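You operate a simulated robot arm through the tools that you are given. There is no shell and no other tool. Be economical: measure what you need, move in short steps, check, and stop when the job is done.

The job below is to be done with a simulated robot arm. You get a single attempt, and the scene is never put back.

JOB
Put a sticker on the yellow and red apples from the padded tray and pack both in the punnet.
Fine: one sticker each, none wasted, no bruises.
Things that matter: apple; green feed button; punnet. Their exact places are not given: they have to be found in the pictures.

Only the result counts: the job must be done as asked and must still hold three seconds after the hand-in. Knocking over, shifting, dropping, spilling or breaking anything else fails it.

ROBOT AND FRAMES
A 6-joint arm with a two-finger gripper on a trunk, on a base that drives. Base frame: it is fixed to the floor where the robot stands at the start and does not move with it; the origin is under the middle of the robot, x ahead of it, y to its left, z up. Units: m, rad, N and s.
It reaches about 1.298 m from its shoulder. Its first joint turns from -2.601 to 2.601 rad. Places, roughly: green feed button [0.5, 0, 0.9]; punnet [0.7, 0.2, 0.8]. Payload 1.57 kg.
The tool frame sits at the grasp point between the pads (the TCP): z along the fingers, y along the line on which they close. The tips reach 0.021 m beyond it. The gripper opens to 0.07 m. The gripper's body begins 0.05 m behind the TCP.
Orientation is that of the tool frame in the base frame, as a unit quaternion [w, x, y, z]. With the fingers straight down and closing along the base's y, the tool's x points along the base's -x, its y along +y and its z along -z.

CONTROLS
- The arm moves only by the tool apply_moves. Its argument "deltas" is a list of rows, each a list of 7 numbers: the finger opening in m, from 0 to 0.07, then the shift along the tool's x, y, z in units of 300 mm (1.0 is 300 mm), then the turn, a rotation vector about the tool's x, y, z in units of 90 degrees (1.0 is 90 degrees). In form: [[gripper, tx, ty, tz, ax, ay, az], ...]. A call has 1 to 20 rows; each row is the pose to reach, as a shift and turn from the pose commanded when the call began, along the tool's axes at that moment. A call with a number of a shift or a turn outside -1 to 1 is refused whole. A row lasts 0.2 s, in which the tool goes at most 0.05 m and 0.15 rad; a call with a longer step from one row to the next is refused whole, and so is a gripper value outside its range. A pose out of reach is approached as far as the arm can. The call stops where the force on the tool passes 40 N (or 10 N more than at its start, if that is more) or the arm is blocked; 0.2 s more then pass. The fingers move at their own pace and stop on an object; they squeeze with about 30 N. The grip force told is the motor's: it shows also when the fingers shut on nothing. Time passes only in rows, and 0.2 s behind the last, so rows that repeat a pose let the fingers close. The reply holds the time, the measured pose of the TCP, the force on the tool along the base axes, the opening and the grip force, in the units named above and with some noise, with the torque about the TCP (base axes, N m) and any sound that the robot's microphone picked up.
- Cameras (640 x 400 px; columns grow to the right, rows downward): "scene" is now at [0.03, 0.1606, 1.7872]; the picture's right is [-0.16, -0.99, 0.00], its down [-0.77, 0.13, -0.63] and it looks along [0.62, -0.10, -0.78] (base axes); focal length 261 px, centre (320, 200). "wrist" rides on the gripper at [0.079, 0.004, -0.081] in the tool frame; the picture's right is [-0.05, 1.00, 0.00], its down [-0.67, -0.04, -0.74] and it looks along [-0.74, -0.04, 0.67] (tool axes); focal length 256 px, centre (320, 200).
- get_image(camera): a new picture of that camera. No time passes.
- raise_lower(by): slides the trunk up (or, below 0, down) by that many m; the arm and the scene camera ride with it, the base frame stays. It gives what a move gives, with no picture.
- base_move(legs): drives the robot by 1 to 6 legs, each [ahead, turn to the left] in m and rad, along the robot's own axes; the way and the turn of a leg run together, so that a leg with both is an arc; at most 1.5 m and 3.142 rad a leg. The arm and the cameras ride along, it lands a little off, and it stops where it bumps. It gives what a move gives.
- pan_tilt(pan, tilt): turns the head with the scene camera to pan (to the left, within 2.705 rad either way) and tilt (down, from -0.506 to 1.204), counted from straight ahead of the robot. It gives what a move gives.
- locate(camera, pixels): for up to 12 pixels [column, row] of the newest picture of that camera ("zoom" is the newest enlarged one), the place [x, y, z] in the base frame of the surface seen there, good to about 0.003 m. No time passes.
- enlarge(camera, box): a new picture of the part [left, top, right, bottom] of that camera's present view, enlarged. No time passes.
- hand_in(): hands the job in; it is judged then, once.

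Keep the steps short. Do not move on a guess: measure, check each grasp and each placing, and mend mistakes. In all there are 80 turns and 60 pictures (those below and enlarged ones count). Leave the gripper open and the arm clear of the work at the hand-in unless told otherwise, and finish with a single line.

The tools are called after "Call:" as a command line: name --pt "numbers of a row" for each row, then --argument value for the rest, lists and objects as JSON in quotes. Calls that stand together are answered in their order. apply_moves: Moves the arm, as the interface text tells. Its arguments: {"type":"object","properties":{"deltas":{"type":"array","items":{"type":"array","items":{"type":"number"}}}},"required":["deltas"]} The other tools are called the same way: raise_lower (by) slides the trunk up or down; base_move (legs) drives the base; pan_tilt (pan, tilt) turns the head that bears the scene camera; get_image (camera) takes a picture; locate (camera, pixels) gives the place of the surface under pixels of a picture; enlarge (camera, box) takes an enlarged picture of a part of a camera's view; hand_in () hands the job in.

At the start:

```text
clock: 0.0
eef_pos: [0.7397, -0.1116, 1.1277]
ee_rot: [0.0, 0.004, 1.0, 0.0]
wrist_force: [0.2, -0.6, 0.2]
ft_torque: [0.01, -0.01, 0.03]
finger_gap: 0.0699
grasp_force: 0.1
trunk travel left (down, up): [-0.809, 0.161]
robot x, y, heading: [0.001, 0.0023, 0.006]
head pan, tilt: [-0.166, 0.894]
```

scene: 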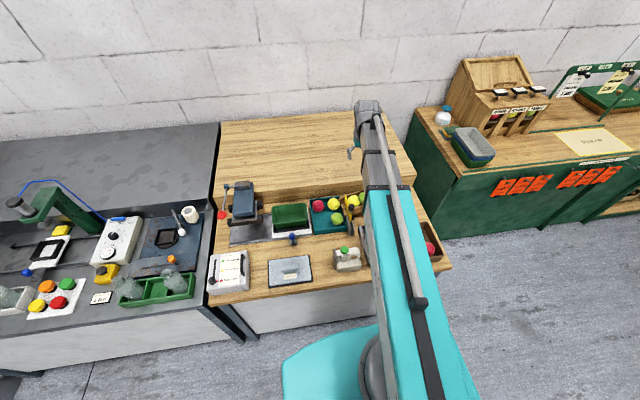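
wrist: 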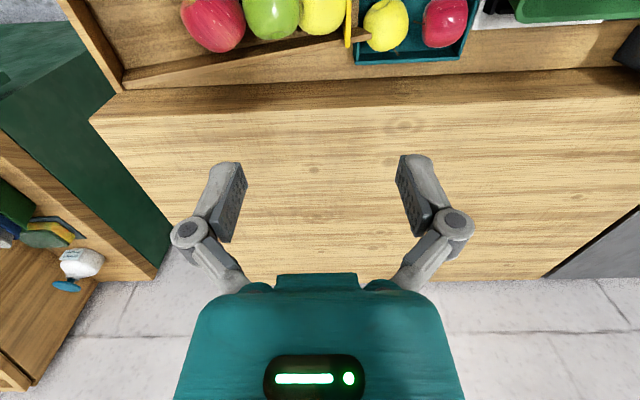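

The bench with the apples, a green punnet and a labelling device is in the middle of the scene picture. I'll enlarge that part.

Call:
enlarge --camera "scene" --box '[200, 170, 380, 300]'

Call:
enlarge --camera "scene" --box '[300, 180, 460, 290]'

```text
3.08 times, centred on (290, 235) of scene
```

zoom: 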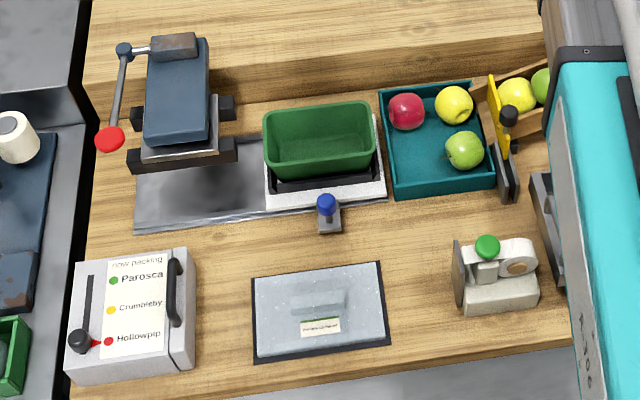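

```text
3.64 times, centred on (380, 235) of scene
```

zoom: 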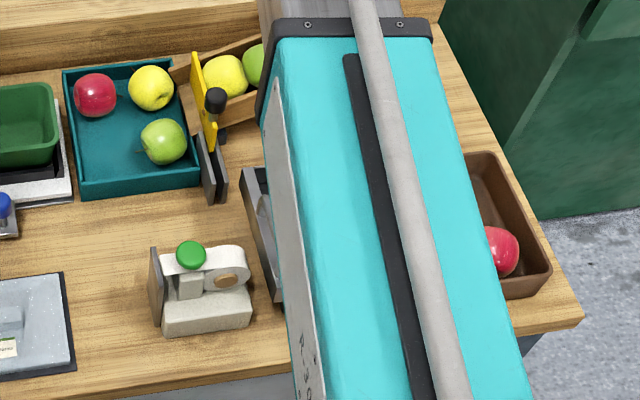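

Several devices here matter. I'll look at the selector box, the plate card and the signs at the right more closely.

Call:
enlarge --camera "scene" --box '[260, 245, 370, 300]'

Call:
enlarge --camera "scene" --box '[430, 50, 640, 200]'

Call:
enlarge --camera "wrist" --box '[100, 0, 640, 100]'

```text
5.82 times, centred on (315, 272) of scene
```

zoom: 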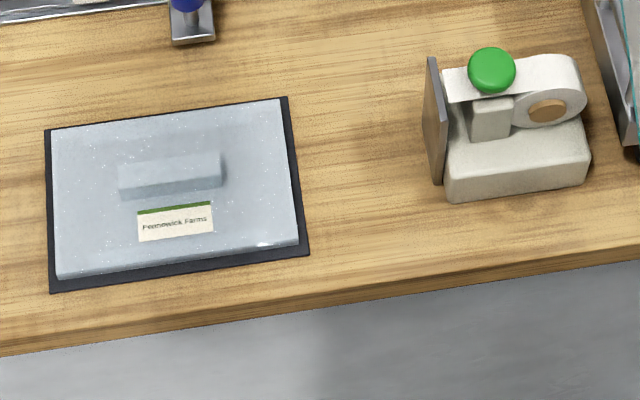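

```text
2.67 times, centred on (535, 125) of scene
```

zoom: 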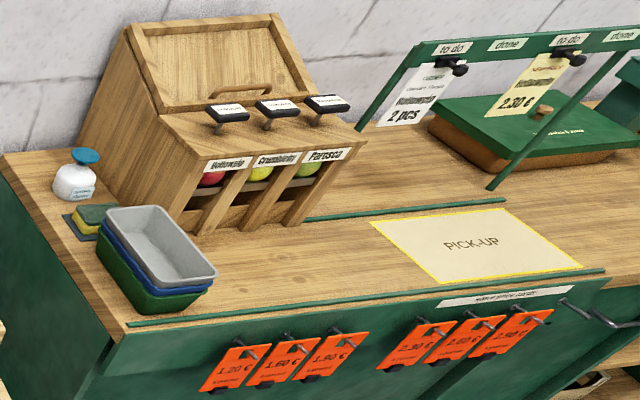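

```text
1.19 times, centred on (370, 50) of wrist
```

zoom: 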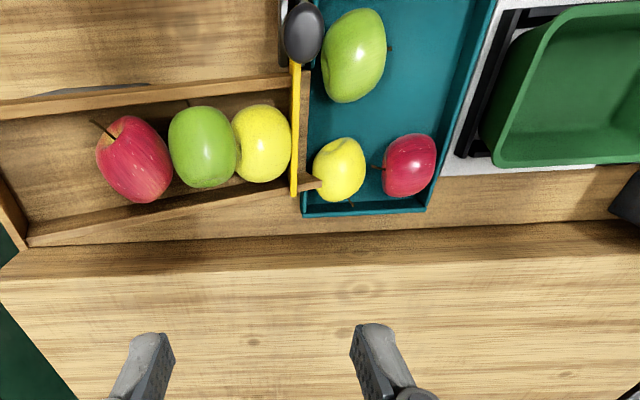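

I'll measure the places of the main things in the original scene picture: the dispenser button (346,250), its base, the tray, apples, punnet, plate and gate.

Call:
locate --camera "scene" --pixels '[[344, 249], [348, 266], [329, 256], [318, 205], [333, 203], [336, 218], [289, 217], [322, 226], [290, 270], [252, 268], [343, 212], [350, 285]]'

Call:
locate --camera "wrist" --pixels '[[385, 25], [445, 20], [320, 12], [355, 57], [462, 57], [400, 100], [400, 77]]'

```text
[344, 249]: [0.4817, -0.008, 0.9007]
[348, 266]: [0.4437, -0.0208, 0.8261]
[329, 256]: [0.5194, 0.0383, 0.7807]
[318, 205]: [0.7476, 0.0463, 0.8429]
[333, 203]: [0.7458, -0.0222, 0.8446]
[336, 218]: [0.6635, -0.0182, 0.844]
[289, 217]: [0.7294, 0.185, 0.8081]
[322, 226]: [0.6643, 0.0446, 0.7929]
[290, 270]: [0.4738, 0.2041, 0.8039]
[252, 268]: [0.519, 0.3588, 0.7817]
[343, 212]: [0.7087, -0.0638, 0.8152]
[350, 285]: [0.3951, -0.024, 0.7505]
```

```text
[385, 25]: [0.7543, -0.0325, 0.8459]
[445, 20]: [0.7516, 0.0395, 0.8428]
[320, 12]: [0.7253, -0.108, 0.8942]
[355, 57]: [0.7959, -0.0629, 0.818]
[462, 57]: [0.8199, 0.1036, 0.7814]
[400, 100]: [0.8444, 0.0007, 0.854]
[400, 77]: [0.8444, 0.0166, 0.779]
```

Now tight enlargements of the dispenser, the plate with the card, and the press device with the punnet.

Call:
enlarge --camera "scene" --box '[322, 240, 366, 275]'

Call:
enlarge --camera "scene" --box '[205, 175, 315, 250]'

Call:
enlarge --camera "scene" --box '[265, 250, 315, 290]'

```text
11.43 times, centred on (344, 258) of scene
```

zoom: 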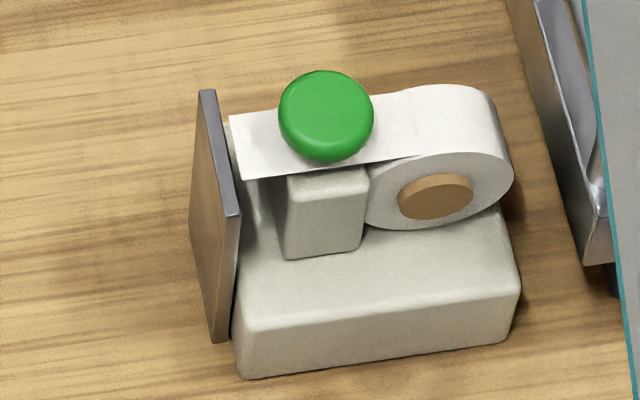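

```text
5.33 times, centred on (260, 212) of scene
```

zoom: 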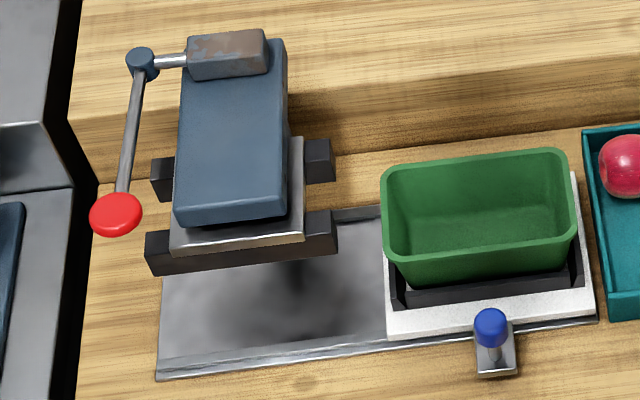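

```text
10.00 times, centred on (290, 270) of scene
```

zoom: 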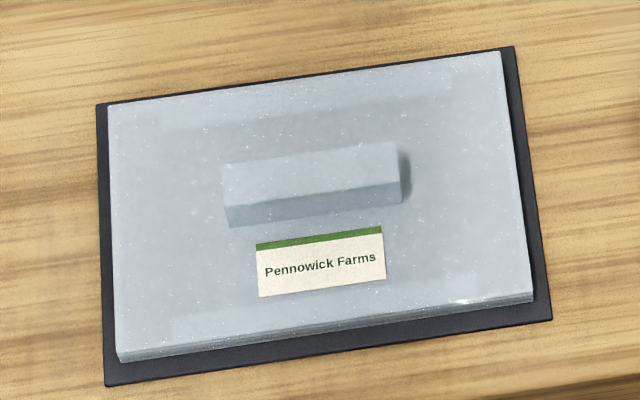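

The label strip comes out over a plate on the dispenser's left (y+) side. I need to see that side, so I'll swing the hand to a free spot at the left and above, with the camera looking towards -y.

Call:
apply_moves --pt "0.07 0.07 0.09 0 0 0 0.09" --pt "0.07 0.14 0.18 0 0 0 0.18" --pt "0.07 0.21 0.27 0 0 0 0.27" --pt "0.07 0.28 0.36 0 0 0 0.36" --pt "0.07 0.35 0.45 0 0 0 0.45" --pt "0.07 0.42 0.54 0 0 0 0.54" --pt "0.07 0.49 0.63 0 0 0 0.63" --pt "0.07 0.56 0.72 0 0 0 0.72" --pt "0.07 0.63 0.81 0 0 0 0.81" --pt "0.07 0.7 0.9 0 0 0 0.9" --pt "0.07 0.77 0.99 0 0 0 1.0"

Call:
get_image --camera "scene"

Call:
get_image --camera "wrist"

```text
refused: row 11 steps farther than a row can; nothing moved
```

```text
49 pictures are left
```

scene: 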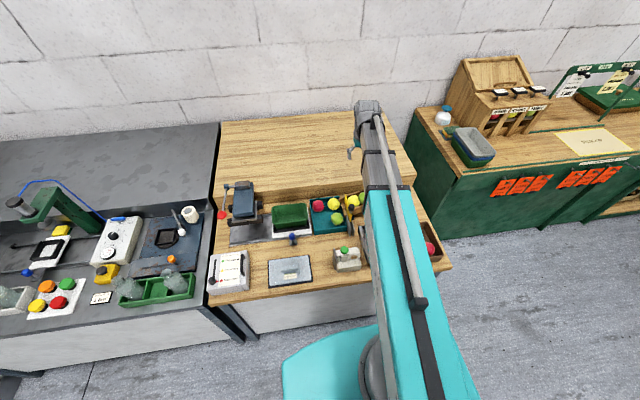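

```text
48 pictures are left
```

wrist: 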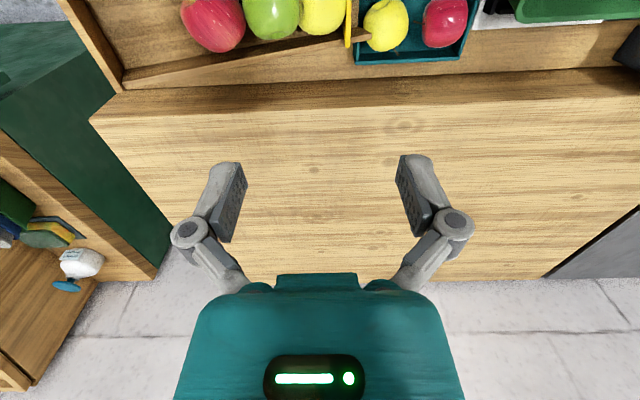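

The last row turned slightly too far; I'll repeat with 0.99 there.

Call:
apply_moves --pt "0.07 0.07 0.09 0 0 0 0.09" --pt "0.07 0.14 0.18 0 0 0 0.18" --pt "0.07 0.21 0.27 0 0 0 0.27" --pt "0.07 0.28 0.36 0 0 0 0.36" --pt "0.07 0.35 0.45 0 0 0 0.45" --pt "0.07 0.42 0.54 0 0 0 0.54" --pt "0.07 0.49 0.63 0 0 0 0.63" --pt "0.07 0.56 0.72 0 0 0 0.72" --pt "0.07 0.63 0.81 0 0 0 0.81" --pt "0.07 0.7 0.9 0 0 0 0.9" --pt "0.07 0.77 0.99 0 0 0 0.99"

```text
clock: 2.4
eef_pos: [0.508, 0.1876, 1.1269]
ee_rot: [0.0, 0.705, 0.709, 0.0]
wrist_force: [0.8, -0.2, 0.5]
ft_torque: [-0.01, 0.02, 0.02]
finger_gap: 0.07
grasp_force: 0.2
trunk travel left (down, up): [-0.809, 0.161]
robot x, y, heading: [0.0025, 0.0053, 0.004]
head pan, tilt: [-0.166, 0.894]
```

Call:
get_image --camera "wrist"

Call:
get_image --camera "scene"

```text
47 pictures are left
```

wrist: 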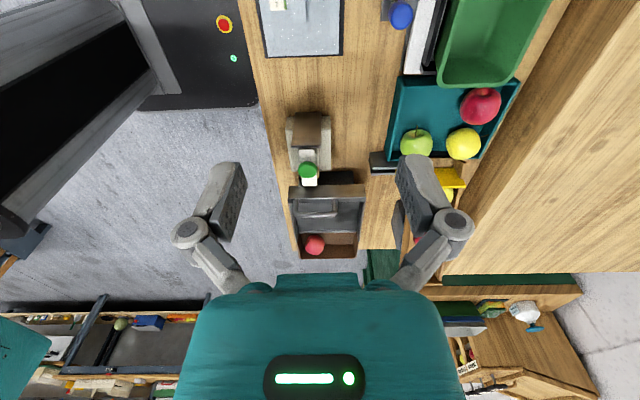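

```text
46 pictures are left
```

scene: 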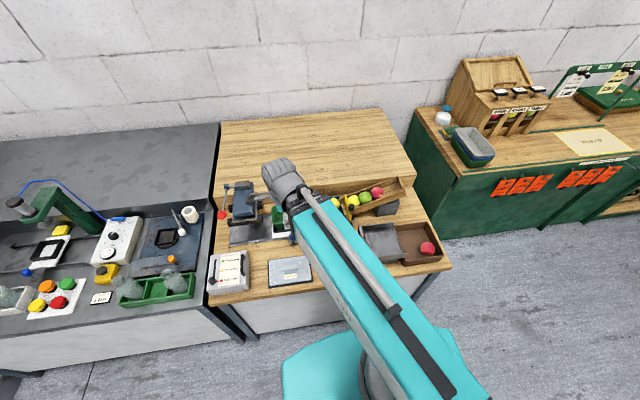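

Call:
enlarge --camera "wrist" --box '[270, 95, 350, 195]'

Call:
enlarge --camera "wrist" --box '[260, 100, 480, 265]'

Call:
enlarge --camera "scene" --box '[310, 170, 450, 280]'

```text
4.00 times, centred on (310, 145) of wrist
```

zoom: 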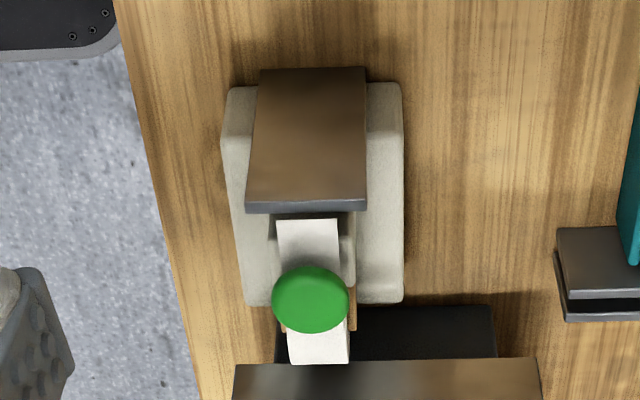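

```text
2.42 times, centred on (370, 182) of wrist
```

zoom: 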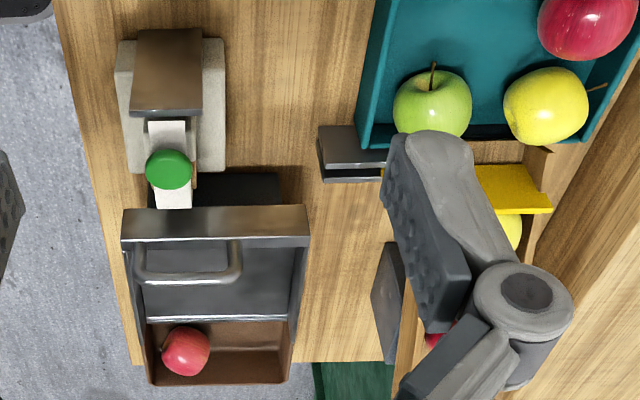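

```text
3.64 times, centred on (380, 225) of scene
```

zoom: 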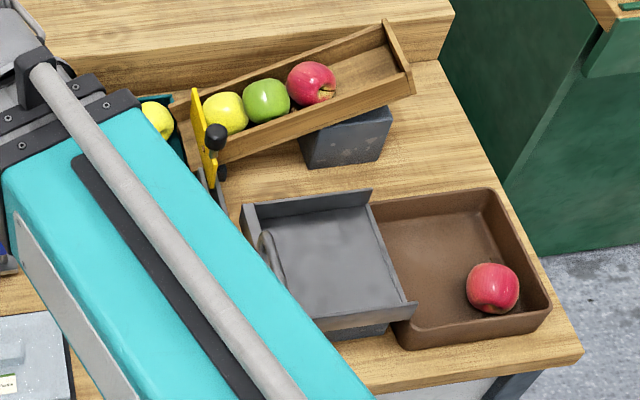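

The dispenser: base, roll, strip running toward +y, and a vertical brown plate in front of the strip. I'll measure it through the wrist image.

Call:
locate --camera "wrist" --pixels '[[304, 114], [318, 114], [302, 145], [318, 145], [310, 148], [308, 156], [308, 168], [308, 182], [293, 116], [331, 118], [294, 168], [330, 169]]'

Call:
locate --camera "zoom" --pixels '[[500, 290]]'

```text
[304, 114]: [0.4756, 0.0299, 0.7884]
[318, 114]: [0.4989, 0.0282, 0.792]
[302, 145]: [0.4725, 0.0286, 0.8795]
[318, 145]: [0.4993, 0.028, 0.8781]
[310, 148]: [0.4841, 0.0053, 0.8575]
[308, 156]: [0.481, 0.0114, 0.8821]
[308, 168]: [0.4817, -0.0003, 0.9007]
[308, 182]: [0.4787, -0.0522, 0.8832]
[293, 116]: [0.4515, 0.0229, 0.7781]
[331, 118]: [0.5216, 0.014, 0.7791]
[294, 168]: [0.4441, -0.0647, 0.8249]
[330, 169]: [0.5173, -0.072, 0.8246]
```

```text
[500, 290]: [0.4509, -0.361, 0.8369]
```

Button top is at about (0.481, -0.003, 0.901). I'll close the fingers and go above it to about 5 cm of tip clearance, then check.

Call:
apply_moves --pt "0 -0.12 -0.018 0.04 0 0 0" --pt "0 -0.24 -0.036 0.08 0 0 0" --pt "0 -0.36 -0.054 0.12 0 0 0" --pt "0 -0.48 -0.07 0.16 0 0 0" --pt "0 -0.6 -0.09 0.2 0 0 0" --pt "0 -0.635 -0.094 0.3 0 0 0" --pt "0 -0.635 -0.094 0.4 0 0 0" --pt "0 -0.635 -0.094 0.5 0 0 0" --pt "0 -0.635 -0.094 0.5 0 0 0"

Call:
get_image --camera "wrist"

```text
clock: 4.4
eef_pos: [0.5372, 0.0039, 1.1275]
ee_rot: [-0.001, 0.705, 0.71, -0.001]
wrist_force: [-0.2, -0.1, 0.2]
ft_torque: [-0.01, 0.01, 0.0]
finger_gap: 0.0
grasp_force: 28.5
out of reach, approached as far as the arm can: row 1, 2, 3, 4, 5, 6, 7, 8, 9
trunk travel left (down, up): [-0.809, 0.161]
robot x, y, heading: [-0.0022, 0.004, 0.0]
head pan, tilt: [-0.166, 0.894]
```

```text
42 pictures are left
```

wrist: 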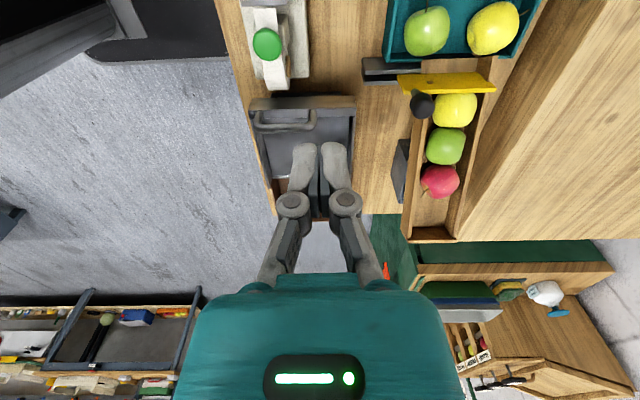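

The arm is too folded to get down there. The hand is high and free, so I'll back the robot by 0.25 m for room.

Call:
base_move --legs '[[-0.25, 0]]'

```text
clock: 6.5
eef_pos: [0.2865, 0.005, 1.1283]
ee_rot: [0.0, 0.704, 0.71, -0.001]
wrist_force: [0.4, 0.5, -0.1]
ft_torque: [0.0, 0.01, 0.03]
finger_gap: 0.0
grasp_force: 29.0
trunk travel left (down, up): [-0.809, 0.161]
robot x, y, heading: [-0.2492, -0.0006, -0.001]
head pan, tilt: [-0.166, 0.894]
```

Call:
apply_moves --pt "0 -0.006 0.13 0 0 0 0" --pt "0 -0.012 0.26 0 0 0 0" --pt "0 -0.018 0.39 0 0 0 0" --pt "0 -0.025 0.52 0 0 0 0" --pt "0 -0.032 0.648 0 0 0 0" --pt "0 -0.032 0.648 0 0 0 0"

```text
clock: 7.9
eef_pos: [0.4816, -0.004, 1.1267]
ee_rot: [-0.001, 0.703, 0.711, -0.001]
wrist_force: [0.0, 0.1, -0.4]
ft_torque: [-0.01, -0.01, 0.02]
finger_gap: 0.0001
grasp_force: 28.8
trunk travel left (down, up): [-0.809, 0.161]
robot x, y, heading: [-0.2527, 0.0024, 0.003]
head pan, tilt: [-0.166, 0.894]
```

On target above the button. Descend to 2 cm tip clearance.

Call:
apply_moves --pt "0 0 0 0.15 0 0 0" --pt "0 0 0 0.3 0 0 0" --pt "0 0 0 0.45 0 0 0" --pt "0 0 0 0.55 0 0 0" --pt "0 0 0 0.605 0 0 0" --pt "0 0 0 0.605 0 0 0"

Call:
get_image --camera "wrist"

Call:
enlarge --camera "scene" --box '[220, 120, 420, 245]'

```text
clock: 9.3
eef_pos: [0.4822, -0.0043, 1.1284]
ee_rot: [0.0, 0.704, 0.711, 0.0]
wrist_force: [0.2, -0.1, 0.4]
ft_torque: [-0.01, 0.02, -0.02]
finger_gap: 0.0003
grasp_force: 28.2
out of reach, approached as far as the arm can: row 1, 2, 3, 4, 5, 6
trunk travel left (down, up): [-0.809, 0.161]
robot x, y, heading: [-0.2522, 0.0024, 0.002]
head pan, tilt: [-0.166, 0.894]
```

```text
41 pictures are left
```

wrist: 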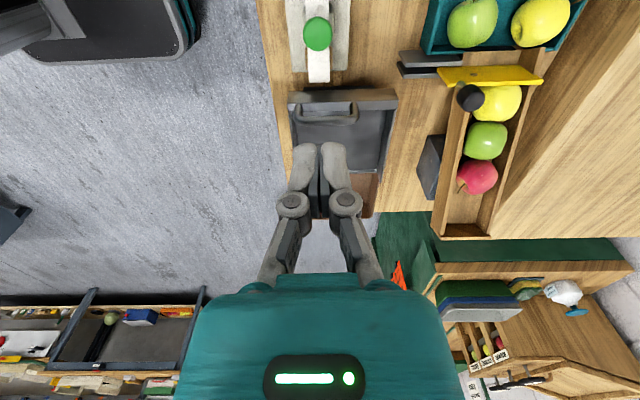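

```text
3.20 times, centred on (320, 182) of scene
```

zoom: 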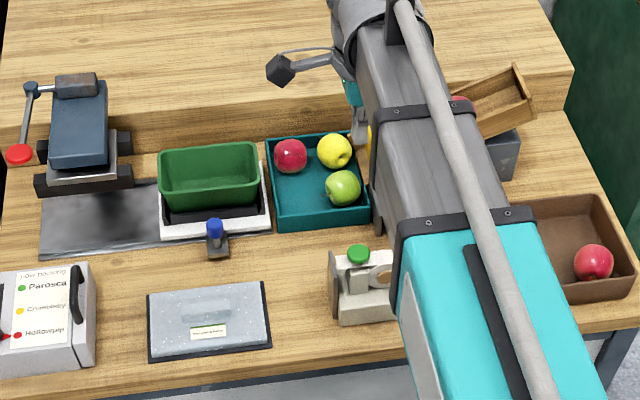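

It can't go lower with the shoulder this high, so I'll lower the trunk 0.17 m (tips then about 3 cm above the button).

Call:
raise_lower --by -0.17

Call:
get_image --camera "wrist"

```text
clock: 11.2
eef_pos: [0.483, -0.0036, 0.9563]
ee_rot: [-0.001, 0.704, 0.71, -0.001]
wrist_force: [1.0, 0.2, 0.3]
ft_torque: [-0.02, -0.03, -0.01]
finger_gap: 0.0001
grasp_force: 28.9
trunk travel left (down, up): [-0.639, 0.331]
robot x, y, heading: [-0.2483, 0.0006, 0.003]
head pan, tilt: [-0.166, 0.894]
```

```text
39 pictures are left
```

wrist: 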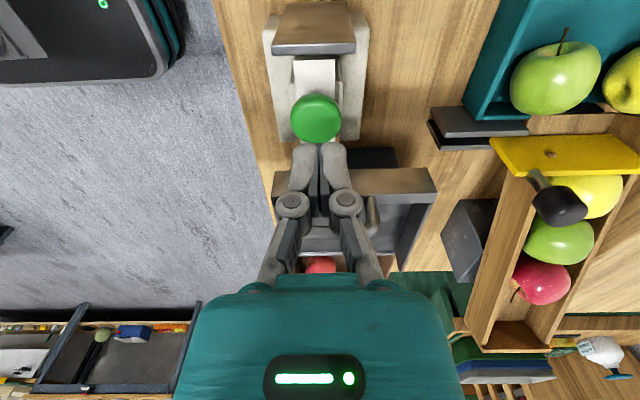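

Call:
locate --camera "wrist" --pixels '[[316, 118], [294, 118], [339, 118], [316, 98], [305, 60], [333, 60], [316, 90], [316, 50]]'

Call:
apply_moves --pt "0 0 0 0.03 0 0 0" --pt "0 0 0 0.06 0 0 0" --pt "0 0 0 0.06 0 0 0"

```text
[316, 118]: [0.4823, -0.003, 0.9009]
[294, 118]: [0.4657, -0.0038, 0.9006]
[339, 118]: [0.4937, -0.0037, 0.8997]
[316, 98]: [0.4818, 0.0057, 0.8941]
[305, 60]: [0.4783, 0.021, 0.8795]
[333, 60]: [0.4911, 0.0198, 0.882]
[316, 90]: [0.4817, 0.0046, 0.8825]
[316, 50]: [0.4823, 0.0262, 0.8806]
```

```text
clock: 12.0
eef_pos: [0.4823, -0.0041, 0.9575]
ee_rot: [0.0, 0.703, 0.711, 0.0]
wrist_force: [0.3, -0.1, 0.0]
ft_torque: [0.02, 0.03, 0.02]
finger_gap: 0.0002
grasp_force: 28.4
out of reach, approached as far as the arm can: row 1, 2, 3
trunk travel left (down, up): [-0.639, 0.331]
robot x, y, heading: [-0.2519, 0.0019, -0.001]
head pan, tilt: [-0.166, 0.894]
```

The hand is at its lower limit. I'll raise the hand 0.22 m and lower the trunk 0.22 m so it gains room downwards.

Call:
apply_moves --pt "0 0 0 -0.15 0 0 0" --pt "0 0 0 -0.3 0 0 0" --pt "0 0 0 -0.45 0 0 0" --pt "0 0 0 -0.6 0 0 0" --pt "0 0 0 -0.733 0 0 0" --pt "0 0 0 -0.733 0 0 0"

Call:
raise_lower --by -0.22

```text
clock: 13.4
eef_pos: [0.4828, -0.0034, 0.9572]
ee_rot: [-0.002, 0.703, 0.711, 0.0]
wrist_force: [0.2, 0.3, -0.3]
ft_torque: [0.0, -0.02, 0.02]
finger_gap: 0.0002
grasp_force: 29.0
out of reach, approached as far as the arm can: row 1, 2, 3, 4, 5, 6
trunk travel left (down, up): [-0.639, 0.331]
robot x, y, heading: [-0.2518, 0.005, 0.009]
head pan, tilt: [-0.166, 0.894]
```

```text
clock: 14.3
eef_pos: [0.4802, -0.0036, 0.9069]
ee_rot: [0.004, 0.704, 0.71, 0.002]
wrist_force: [-13.8, 2.0, 48.8]
ft_torque: [-0.26, 0.35, -0.04]
finger_gap: 0.006
grasp_force: 28.7
trunk travel left (down, up): [-0.584, 0.386]
robot x, y, heading: [-0.2499, -0.0007, 0.004]
head pan, tilt: [-0.166, 0.894]
heard: click
stopped: the force on the tool passed its limit at 387 N (the readings are from after the stop); the commanded pose is now the measured one
```

My mistake: the upward arm move didn't happen, and I had already queued the trunk slide, so the tips came down hard on the button. The reading says 387 N, with one click heard. I'll raise the trunk straight back and inspect for damage and for how many stickers fed.

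Call:
raise_lower --by 0.2

Call:
get_image --camera "wrist"

```text
clock: 16.5
eef_pos: [0.4862, -0.0039, 1.1027]
ee_rot: [0.004, 0.704, 0.711, 0.002]
wrist_force: [0.2, 0.2, -0.7]
ft_torque: [-0.02, 0.01, -0.01]
finger_gap: 0.0
grasp_force: 28.4
trunk travel left (down, up): [-0.784, 0.186]
robot x, y, heading: [-0.2487, 0.0047, 0.004]
head pan, tilt: [-0.166, 0.894]
```

```text
38 pictures are left
```

wrist: 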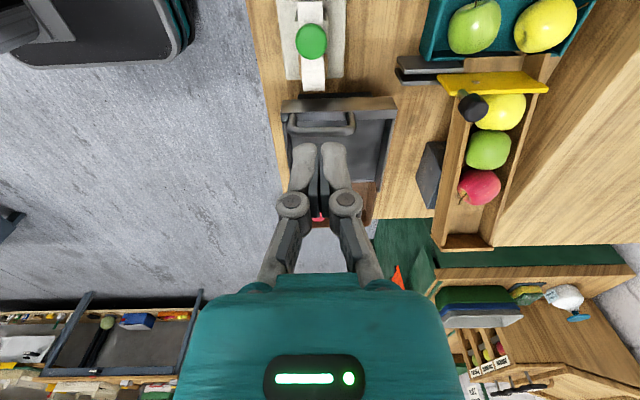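

Button still in place. I'll move the hand toward +y by 0.25 m to look at the plate.

Call:
apply_moves --pt "0 0.14 0 0 0 0 0" --pt "0 0.28 0 0 0 0 0" --pt "0 0.42 0 0 0 0 0" --pt "0 0.56 0 0 0 0 0" --pt "0 0.7 0 0 0 0 0" --pt "0 0.8 0 0 0 0 0" --pt "0 0.8 0 0 0 0 0"

Call:
enlarge --camera "wrist" --box '[250, 80, 350, 180]'

Call:
enlarge --camera "scene" --box '[220, 120, 420, 245]'

```text
clock: 18.1
eef_pos: [0.4859, 0.2367, 1.1021]
ee_rot: [0.003, 0.704, 0.71, 0.003]
wrist_force: [0.2, 0.0, 0.7]
ft_torque: [-0.01, 0.0, 0.01]
finger_gap: 0.0
grasp_force: 28.6
trunk travel left (down, up): [-0.784, 0.186]
robot x, y, heading: [-0.2538, 0.0042, 0.007]
head pan, tilt: [-0.166, 0.894]
```

```text
4.00 times, centred on (300, 130) of wrist
```

zoom: 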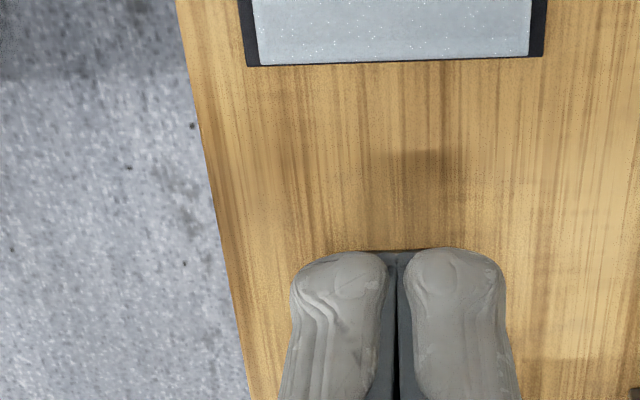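

```text
3.20 times, centred on (320, 182) of scene
```

zoom: 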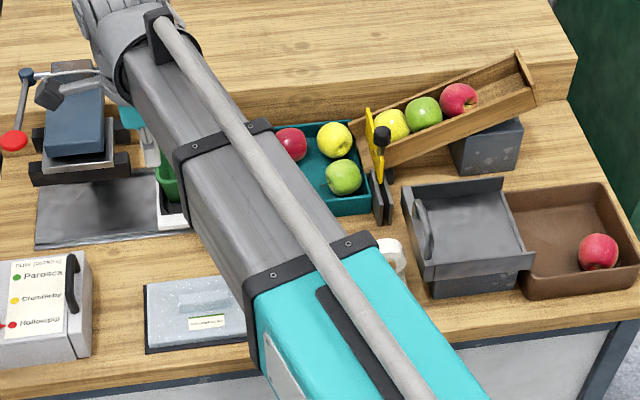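

The closed fingers hide the dispenser. I'll open them and shift a little in x.

Call:
apply_moves --pt "0.07 0 0.1 0 0 0 0" --pt "0.07 0 0.2 0 0 0 0" --pt "0.07 0 0.3 0 0 0 0" --pt "0.07 0 0.3 0 0 0 0"

Call:
get_image --camera "wrist"

```text
clock: 19.1
eef_pos: [0.5719, 0.2366, 1.1033]
ee_rot: [0.005, 0.703, 0.711, 0.003]
wrist_force: [-0.5, 0.7, -0.4]
ft_torque: [-0.02, -0.01, -0.01]
finger_gap: 0.0699
grasp_force: 0.2
trunk travel left (down, up): [-0.784, 0.186]
robot x, y, heading: [-0.2504, 0.0045, 0.001]
head pan, tilt: [-0.166, 0.894]
```

```text
35 pictures are left
```

wrist: 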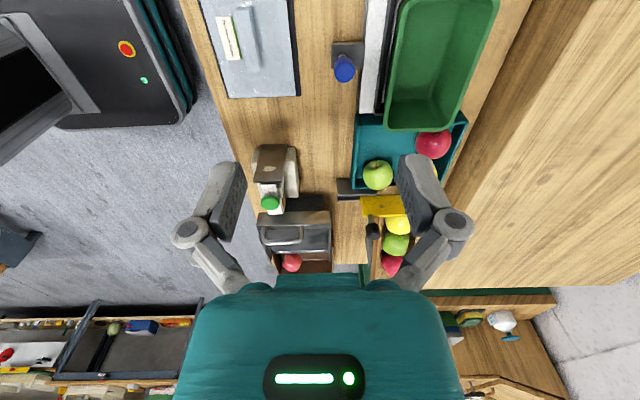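

Call:
enlarge --camera "wrist" --box '[244, 135, 314, 220]'

Call:
locate --camera "wrist" --pixels '[[268, 169], [268, 165], [270, 203], [262, 169], [275, 169], [262, 150], [380, 178], [433, 145], [392, 10], [440, 60], [400, 125], [470, 125]]'

```text
4.71 times, centred on (279, 178) of wrist
```

zoom: 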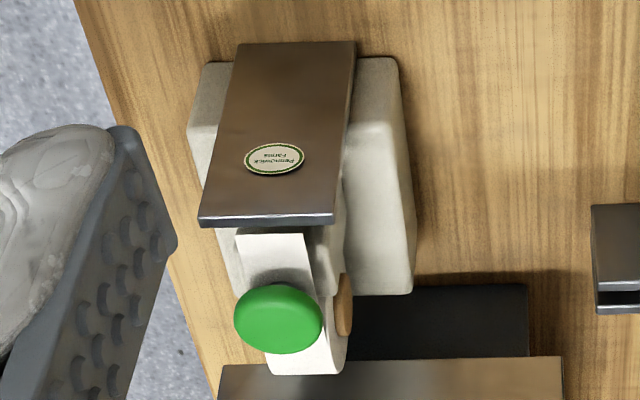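

```text
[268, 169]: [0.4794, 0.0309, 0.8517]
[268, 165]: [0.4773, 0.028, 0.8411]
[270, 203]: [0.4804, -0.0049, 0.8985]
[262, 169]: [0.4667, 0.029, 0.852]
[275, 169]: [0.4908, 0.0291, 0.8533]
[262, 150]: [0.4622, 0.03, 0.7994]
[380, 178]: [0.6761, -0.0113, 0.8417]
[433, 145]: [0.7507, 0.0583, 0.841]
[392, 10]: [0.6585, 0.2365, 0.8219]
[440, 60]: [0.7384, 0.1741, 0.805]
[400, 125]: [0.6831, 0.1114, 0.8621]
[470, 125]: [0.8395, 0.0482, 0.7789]
```

Exactly one sticker ("Pennowick Farms", oval) sits on the plate's outer face at about (0.480, 0.030, 0.852), and nothing looks broken. Next I'll get a near-vertical view of the tray from above.

Call:
apply_moves --pt "0.07 -0.12 0.08 0 0 0 0" --pt "0.07 -0.24 0.17 0 0 0 0" --pt "0.07 -0.36 0.25 0 0 0 0" --pt "0.07 -0.48 0.33 0 0 0 0" --pt "0.07 -0.6 0.42 0 0 0 0" --pt "0.07 -0.7 0.5 0 0 0 0" --pt "0.07 -0.7 0.5 0 0 0 0"

Call:
enlarge --camera "wrist" --box '[200, 0, 440, 150]'

```text
clock: 20.7
eef_pos: [0.7264, 0.0284, 1.1027]
ee_rot: [0.003, 0.702, 0.712, 0.003]
wrist_force: [-0.7, 0.1, 0.5]
ft_torque: [0.0, -0.02, -0.02]
finger_gap: 0.0699
grasp_force: 0.1
out of reach, approached as far as the arm can: row 4, 5, 6, 7
trunk travel left (down, up): [-0.784, 0.186]
robot x, y, heading: [-0.2496, 0.0012, 0.011]
head pan, tilt: [-0.166, 0.894]
```

```text
2.67 times, centred on (320, 75) of wrist
```

zoom: 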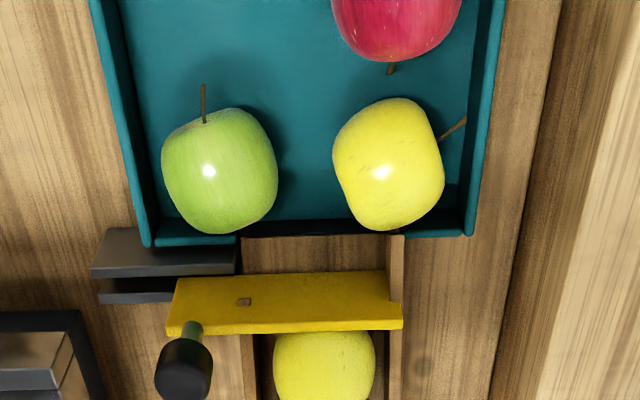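

The move reached its place though flagged out of reach. Vertical arm moves failed before, so I'll test a small 2 cm lift here to learn what is limiting.

Call:
apply_moves --pt "0.07 0 0 -0.03 0 0 0" --pt "0.07 0 0 -0.07 0 0 0" --pt "0.07 0 0 -0.07 0 0 0"

Call:
get_image --camera "scene"

```text
clock: 21.5
eef_pos: [0.7256, 0.0277, 1.1031]
ee_rot: [0.003, 0.703, 0.711, 0.003]
wrist_force: [-0.1, 0.6, -0.6]
ft_torque: [0.01, 0.03, -0.01]
finger_gap: 0.07
grasp_force: 0.1
out of reach, approached as far as the arm can: row 1, 2, 3
trunk travel left (down, up): [-0.784, 0.186]
robot x, y, heading: [-0.2498, 0.0042, 0.001]
head pan, tilt: [-0.166, 0.894]
```

```text
32 pictures are left
```

scene: 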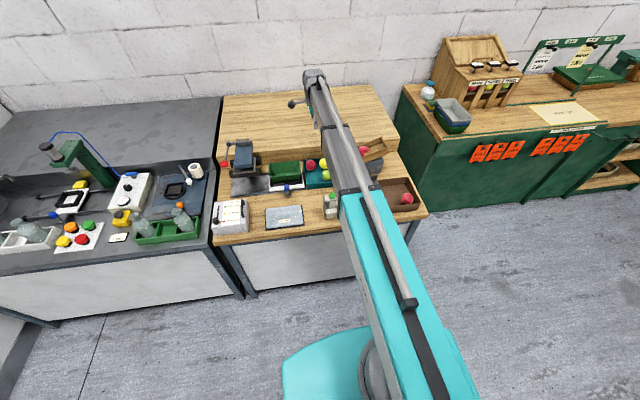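

The arm is a telescoping boom: horizontal moves work and height comes from the trunk, so I'll use the trunk for vertical motion in small steps. Now I'll measure the apples and tray walls in the zoomed tray view.

Call:
locate --camera "zoom" --pixels '[[390, 165], [336, 165], [441, 165], [390, 101], [388, 226], [300, 120], [470, 80], [490, 80], [300, 234], [395, 20], [438, 10], [220, 170]]'

Call:
get_image --camera "wrist"

```text
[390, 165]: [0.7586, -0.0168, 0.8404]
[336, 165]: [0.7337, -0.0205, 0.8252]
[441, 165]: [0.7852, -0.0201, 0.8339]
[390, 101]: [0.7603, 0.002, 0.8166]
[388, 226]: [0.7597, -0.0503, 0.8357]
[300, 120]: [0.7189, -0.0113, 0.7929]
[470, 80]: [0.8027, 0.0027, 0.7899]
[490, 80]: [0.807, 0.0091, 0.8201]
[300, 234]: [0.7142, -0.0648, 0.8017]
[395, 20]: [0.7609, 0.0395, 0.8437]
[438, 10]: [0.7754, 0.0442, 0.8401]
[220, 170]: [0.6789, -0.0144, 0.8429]
```

```text
31 pictures are left
```

wrist: 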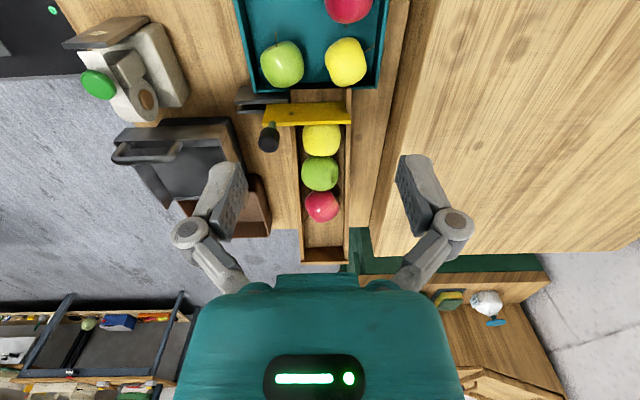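

Yellow apple: centre about (0.760, -0.024), top 0.846, floor 0.792, diameter about 0.053. The +x wall is at about 0.803 and the -y wall at about -0.065, so I need a diagonal grasp. I'll check the gate height and tray walls near it, plus the stem.

Call:
locate --camera "wrist" --pixels '[[305, 108], [305, 122], [345, 108], [269, 138], [376, 80], [384, 80], [360, 88], [330, 88], [250, 85], [243, 30], [389, 10], [348, 8]]'

Call:
enlarge --camera "wrist" --box '[300, 0, 420, 100]'

```text
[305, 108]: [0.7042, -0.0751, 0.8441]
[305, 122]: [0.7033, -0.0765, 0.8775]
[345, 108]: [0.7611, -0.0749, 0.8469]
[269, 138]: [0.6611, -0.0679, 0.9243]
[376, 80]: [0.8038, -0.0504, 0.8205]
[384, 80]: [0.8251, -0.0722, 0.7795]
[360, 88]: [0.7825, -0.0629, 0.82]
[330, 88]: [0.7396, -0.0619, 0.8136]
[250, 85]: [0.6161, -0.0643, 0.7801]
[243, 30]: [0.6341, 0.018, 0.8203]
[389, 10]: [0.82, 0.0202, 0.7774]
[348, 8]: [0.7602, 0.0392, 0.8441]
```

```text
4.00 times, centred on (360, 50) of wrist
```

zoom: 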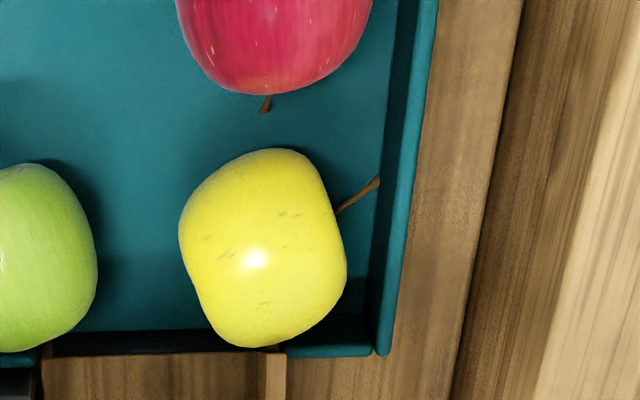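

Gate top is about 0.88 at y≈-0.076, clear of a diagonal grasp with fingers toward (+x,-y) and (-x,+y), which also avoids the stem. I'll rotate the hand 42° and centre it over the yellow apple at this height.

Call:
apply_moves --pt "0.068 -0.035 0.023 0 0 0 0.0934" --pt "0.068 -0.07 0.046 0 0 0 0.187" --pt "0.068 -0.106 0.069 0 0 0 0.28" --pt "0.068 -0.141 0.092 0 0 0 0.374" --pt "0.068 -0.176 0.113 0 0 0 0.467" --pt "0.068 -0.176 0.113 0 0 0 0.467" --pt "0.068 -0.176 0.113 0 0 0 0.467"

```text
clock: 23.1
eef_pos: [0.7611, -0.0234, 1.1033]
ee_rot: [0.003, 0.911, 0.412, 0.004]
wrist_force: [-0.1, 1.3, 0.3]
ft_torque: [-0.01, -0.01, -0.01]
finger_gap: 0.0681
grasp_force: 0.0
trunk travel left (down, up): [-0.784, 0.186]
robot x, y, heading: [-0.2506, -0.0014, 0.001]
head pan, tilt: [-0.166, 0.894]
```

Reached without complaint. I'll test a downward arm move of 0.10 m here (well above everything).

Call:
apply_moves --pt "0.068 0 0 0.11 0 0 0" --pt "0.068 0 0 0.22 0 0 0" --pt "0.068 0 0 0.333 0 0 0" --pt "0.068 0 0 0.333 0 0 0"

```text
clock: 24.1
eef_pos: [0.7599, -0.0249, 1.1026]
ee_rot: [0.002, 0.911, 0.412, 0.004]
wrist_force: [0.2, -0.4, -0.1]
ft_torque: [0.03, 0.01, 0.0]
finger_gap: 0.068
grasp_force: 0.0
out of reach, approached as far as the arm can: row 1, 2, 3, 4
trunk travel left (down, up): [-0.784, 0.186]
robot x, y, heading: [-0.2544, 0.0033, 0.004]
head pan, tilt: [-0.166, 0.894]
```

So height is indeed trunk only. Lower 0.19 m: TCP about 0.912, tips 0.891, still 4.5 cm above the apple.

Call:
raise_lower --by -0.19

Call:
get_image --camera "wrist"

Call:
enlarge --camera "scene" --box '[220, 100, 420, 225]'

```text
clock: 26.2
eef_pos: [0.7614, -0.0238, 0.9117]
ee_rot: [0.002, 0.911, 0.412, 0.004]
wrist_force: [0.1, -0.7, -0.5]
ft_torque: [0.0, 0.0, 0.02]
finger_gap: 0.068
grasp_force: 0.1
trunk travel left (down, up): [-0.594, 0.376]
robot x, y, heading: [-0.2524, 0.0027, 0.002]
head pan, tilt: [-0.166, 0.894]
```

```text
29 pictures are left
```

wrist: 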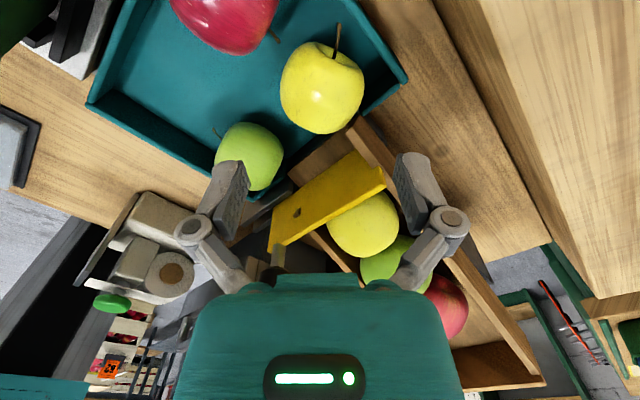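

```text
3.20 times, centred on (320, 162) of scene
```

zoom: 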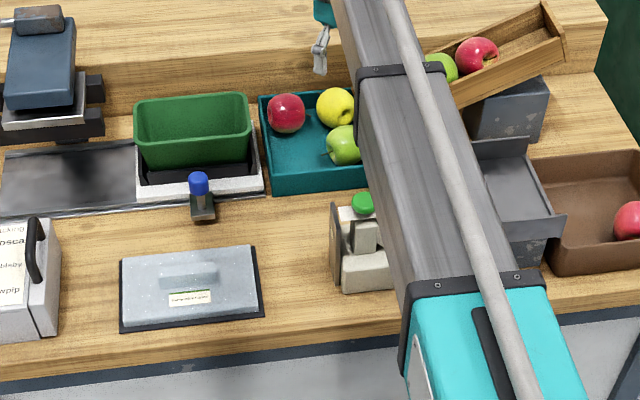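

The apple is centred between the fingers (col 322). Before lowering more, I need the boom's height above the gate knob (0.66, -0.068, 0.93) and the dispenser.

Call:
locate --camera "zoom" --pixels '[[375, 100], [365, 150], [385, 200], [375, 72], [368, 130], [362, 75], [400, 250], [412, 300], [400, 330], [322, 10], [395, 100], [390, 60]]'

```text
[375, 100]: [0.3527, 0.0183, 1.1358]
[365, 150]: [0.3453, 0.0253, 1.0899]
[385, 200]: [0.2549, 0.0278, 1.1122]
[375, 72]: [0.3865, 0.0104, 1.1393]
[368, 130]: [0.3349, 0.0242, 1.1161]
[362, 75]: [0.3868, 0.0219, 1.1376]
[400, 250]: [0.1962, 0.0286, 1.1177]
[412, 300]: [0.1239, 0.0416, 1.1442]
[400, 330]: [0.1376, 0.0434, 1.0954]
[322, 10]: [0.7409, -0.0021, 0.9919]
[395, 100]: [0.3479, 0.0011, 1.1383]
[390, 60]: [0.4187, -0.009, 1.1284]
```

The boom bottom sits roughly 0.17 m above the TCP, clear of the knob. Lower 5.5 cm (tips at 0.836, still above the tray walls) and look.

Call:
raise_lower --by -0.055

Call:
get_image --camera "wrist"

```text
clock: 27.2
eef_pos: [0.7601, -0.025, 0.8576]
ee_rot: [0.003, 0.912, 0.411, 0.004]
wrist_force: [0.3, -0.6, -0.1]
ft_torque: [0.03, 0.02, 0.0]
finger_gap: 0.0678
grasp_force: 0.1
trunk travel left (down, up): [-0.539, 0.431]
robot x, y, heading: [-0.2494, 0.0013, 0.002]
head pan, tilt: [-0.166, 0.894]
```

```text
27 pictures are left
```

wrist: 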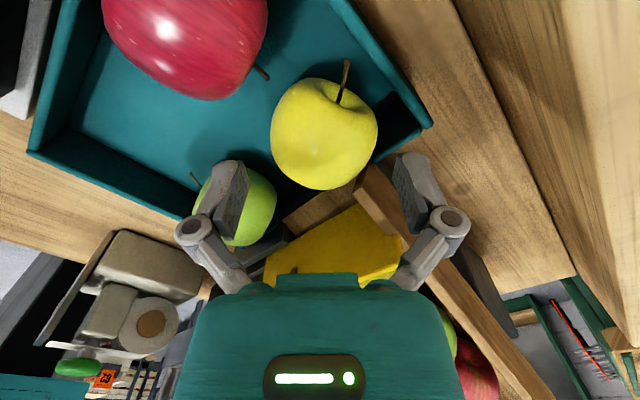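

Centred (apple at col 325, fingers symmetrical about 320). Lower 2.4 cm to put the tips just below the apple's equator.

Call:
raise_lower --by -0.024

```text
clock: 27.9
eef_pos: [0.76, -0.0247, 0.8333]
ee_rot: [0.002, 0.911, 0.411, 0.004]
wrist_force: [-0.2, -0.4, 0.5]
ft_torque: [0.01, 0.01, 0.0]
finger_gap: 0.0678
grasp_force: 0.1
trunk travel left (down, up): [-0.515, 0.455]
robot x, y, heading: [-0.2526, 0.0015, 0.005]
head pan, tilt: [-0.166, 0.894]
```

No contact. A further 6 mm down for a better hold, then close to 0.052 gradually and read the grip force.

Call:
raise_lower --by -0.006

Call:
apply_moves --pt "0.06 0 0 0 0 0 0" --pt "0.056 0 0 0 0 0 0" --pt "0.054 0 0 0 0 0 0" --pt "0.052 0 0 0 0 0 0"

```text
clock: 28.4
eef_pos: [0.762, -0.0257, 0.8277]
ee_rot: [0.002, 0.911, 0.412, 0.004]
wrist_force: [-0.1, 0.8, 2.2]
ft_torque: [-0.11, -0.09, 0.04]
finger_gap: 0.0696
grasp_force: 1.4
trunk travel left (down, up): [-0.509, 0.461]
robot x, y, heading: [-0.2496, 0.0007, 0.002]
head pan, tilt: [-0.166, 0.894]
```

```text
clock: 29.4
eef_pos: [0.7598, -0.0244, 0.8289]
ee_rot: [0.004, 0.911, 0.412, 0.004]
wrist_force: [9.3, -1.2, 16.4]
ft_torque: [-0.62, -0.54, 0.26]
finger_gap: 0.0676
grasp_force: 11.7
trunk travel left (down, up): [-0.509, 0.461]
robot x, y, heading: [-0.2537, -0.0008, 0.005]
head pan, tilt: [-0.166, 0.894]
```

Contact: after lowering there was a side force, and the fingers stalled at 0.0676 with the torque pointing to the corner-side finger at about (0.794, -0.063), so the tray corner. I'll back off: open, raise 8 mm, then look.

Call:
apply_moves --pt "0.068 0 0 0 0 0 0" --pt "0.068 0 0 0 0 0 0"

Call:
raise_lower --by 0.008

Call:
get_image --camera "wrist"

```text
clock: 30.0
eef_pos: [0.76, -0.0261, 0.8268]
ee_rot: [0.002, 0.911, 0.412, 0.003]
wrist_force: [-0.1, 1.2, 2.2]
ft_torque: [-0.1, -0.09, 0.08]
finger_gap: 0.07
grasp_force: 1.3
trunk travel left (down, up): [-0.509, 0.461]
robot x, y, heading: [-0.2526, 0.0035, -0.001]
head pan, tilt: [-0.166, 0.894]
```

```text
clock: 30.6
eef_pos: [0.7606, -0.0245, 0.8363]
ee_rot: [0.002, 0.911, 0.412, 0.004]
wrist_force: [-0.5, -0.5, 0.2]
ft_torque: [0.0, 0.03, -0.02]
finger_gap: 0.068
grasp_force: 0.0
trunk travel left (down, up): [-0.517, 0.453]
robot x, y, heading: [-0.2519, 0.0019, 0.002]
head pan, tilt: [-0.166, 0.894]
```

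```text
26 pictures are left
```

wrist: 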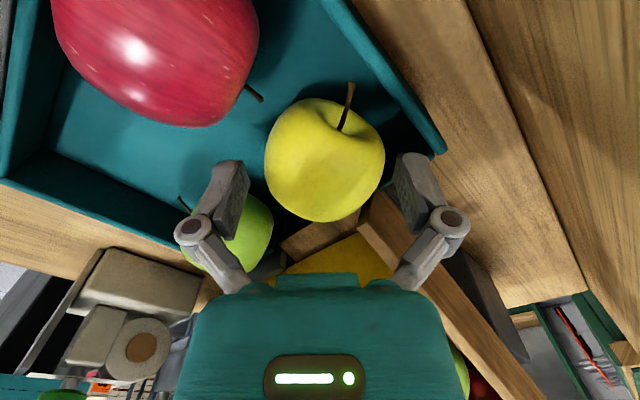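

The corner-side finger's shell rides on the tray wall when opened this wide and this low. The apple is about 0.057 wide, so I'll narrow to 0.062, nudge 1 mm, lower only 5 mm (TCP about 0.831), and check the force.

Call:
apply_moves --pt "0.062 0 0 0 0 0 0" --pt "0.062 0 0 0 0 0 0"

Call:
raise_lower --by -0.005

```text
clock: 31.2
eef_pos: [0.7605, -0.0254, 0.8362]
ee_rot: [0.002, 0.912, 0.411, 0.004]
wrist_force: [0.0, -0.7, 0.5]
ft_torque: [0.01, 0.04, -0.02]
finger_gap: 0.0623
grasp_force: 0.1
trunk travel left (down, up): [-0.517, 0.453]
robot x, y, heading: [-0.2519, 0.0042, 0.001]
head pan, tilt: [-0.166, 0.894]
```

```text
clock: 31.7
eef_pos: [0.76, -0.0247, 0.8314]
ee_rot: [0.002, 0.911, 0.412, 0.004]
wrist_force: [-0.6, -0.4, 0.0]
ft_torque: [0.0, -0.01, -0.01]
finger_gap: 0.062
grasp_force: 0.0
trunk travel left (down, up): [-0.512, 0.458]
robot x, y, heading: [-0.2509, 0.0031, 0.004]
head pan, tilt: [-0.166, 0.894]
```

No contact. Now close gradually to 0.055 and read.

Call:
apply_moves --pt "0.06 0 0 0 0 0 0" --pt "0.058 0 0 0 0 0 0" --pt "0.056 0 0 0 0 0 0" --pt "0.055 0 0 0 0 0 0"

```text
clock: 32.7
eef_pos: [0.7605, -0.0239, 0.8299]
ee_rot: [0.002, 0.911, 0.412, 0.004]
wrist_force: [1.5, -0.9, 3.0]
ft_torque: [0.02, -0.07, -0.02]
finger_gap: 0.0568
grasp_force: 30.0
trunk travel left (down, up): [-0.512, 0.458]
robot x, y, heading: [-0.2513, 0.0016, -0.0]
head pan, tilt: [-0.166, 0.894]
```

Fingers stopped on the apple at 0.0568 with 30 N. Lift 10 cm and check.

Call:
raise_lower --by 0.1

Call:
get_image --camera "wrist"

```text
clock: 34.0
eef_pos: [0.76, -0.0246, 0.93]
ee_rot: [0.002, 0.911, 0.412, 0.003]
wrist_force: [0.1, -0.4, 0.4]
ft_torque: [-0.01, 0.04, -0.03]
finger_gap: 0.0549
grasp_force: 0.0
trunk travel left (down, up): [-0.612, 0.358]
robot x, y, heading: [-0.2497, -0.001, 0.007]
head pan, tilt: [-0.166, 0.894]
```

```text
25 pictures are left
```

wrist: 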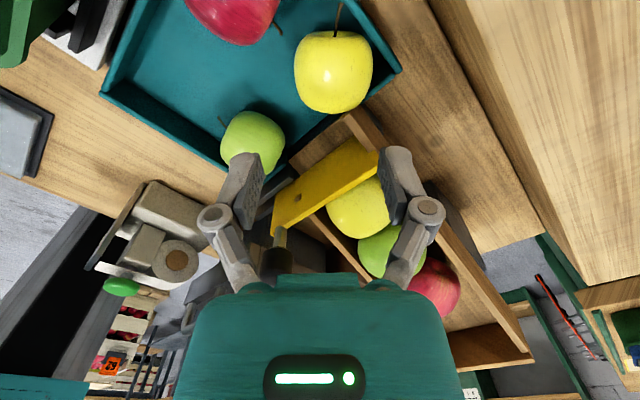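

The apple slipped out because the grip was too high on it; it's still in the padded tray and the gripper is empty. Re-measure it, and reopen.

Call:
enlarge --camera "wrist" --box '[280, 0, 420, 130]'

Call:
locate --camera "wrist" --pixels '[[333, 75], [297, 75], [369, 75], [333, 35], [333, 110], [380, 60], [393, 65], [360, 95], [340, 10], [270, 30]]'

```text
3.08 times, centred on (350, 65) of wrist
```

zoom: 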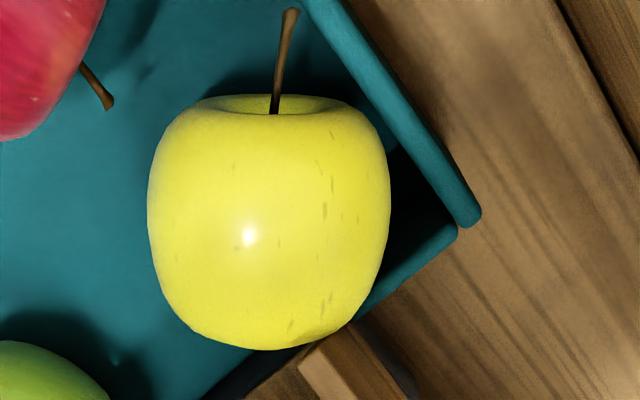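

```text
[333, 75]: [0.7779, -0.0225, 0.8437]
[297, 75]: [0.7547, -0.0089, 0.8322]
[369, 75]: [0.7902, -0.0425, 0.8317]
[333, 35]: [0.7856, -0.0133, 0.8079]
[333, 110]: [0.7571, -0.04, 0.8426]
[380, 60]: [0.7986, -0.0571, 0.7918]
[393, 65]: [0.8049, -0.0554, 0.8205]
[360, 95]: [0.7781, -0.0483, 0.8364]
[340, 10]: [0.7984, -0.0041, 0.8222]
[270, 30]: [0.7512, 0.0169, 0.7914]
```

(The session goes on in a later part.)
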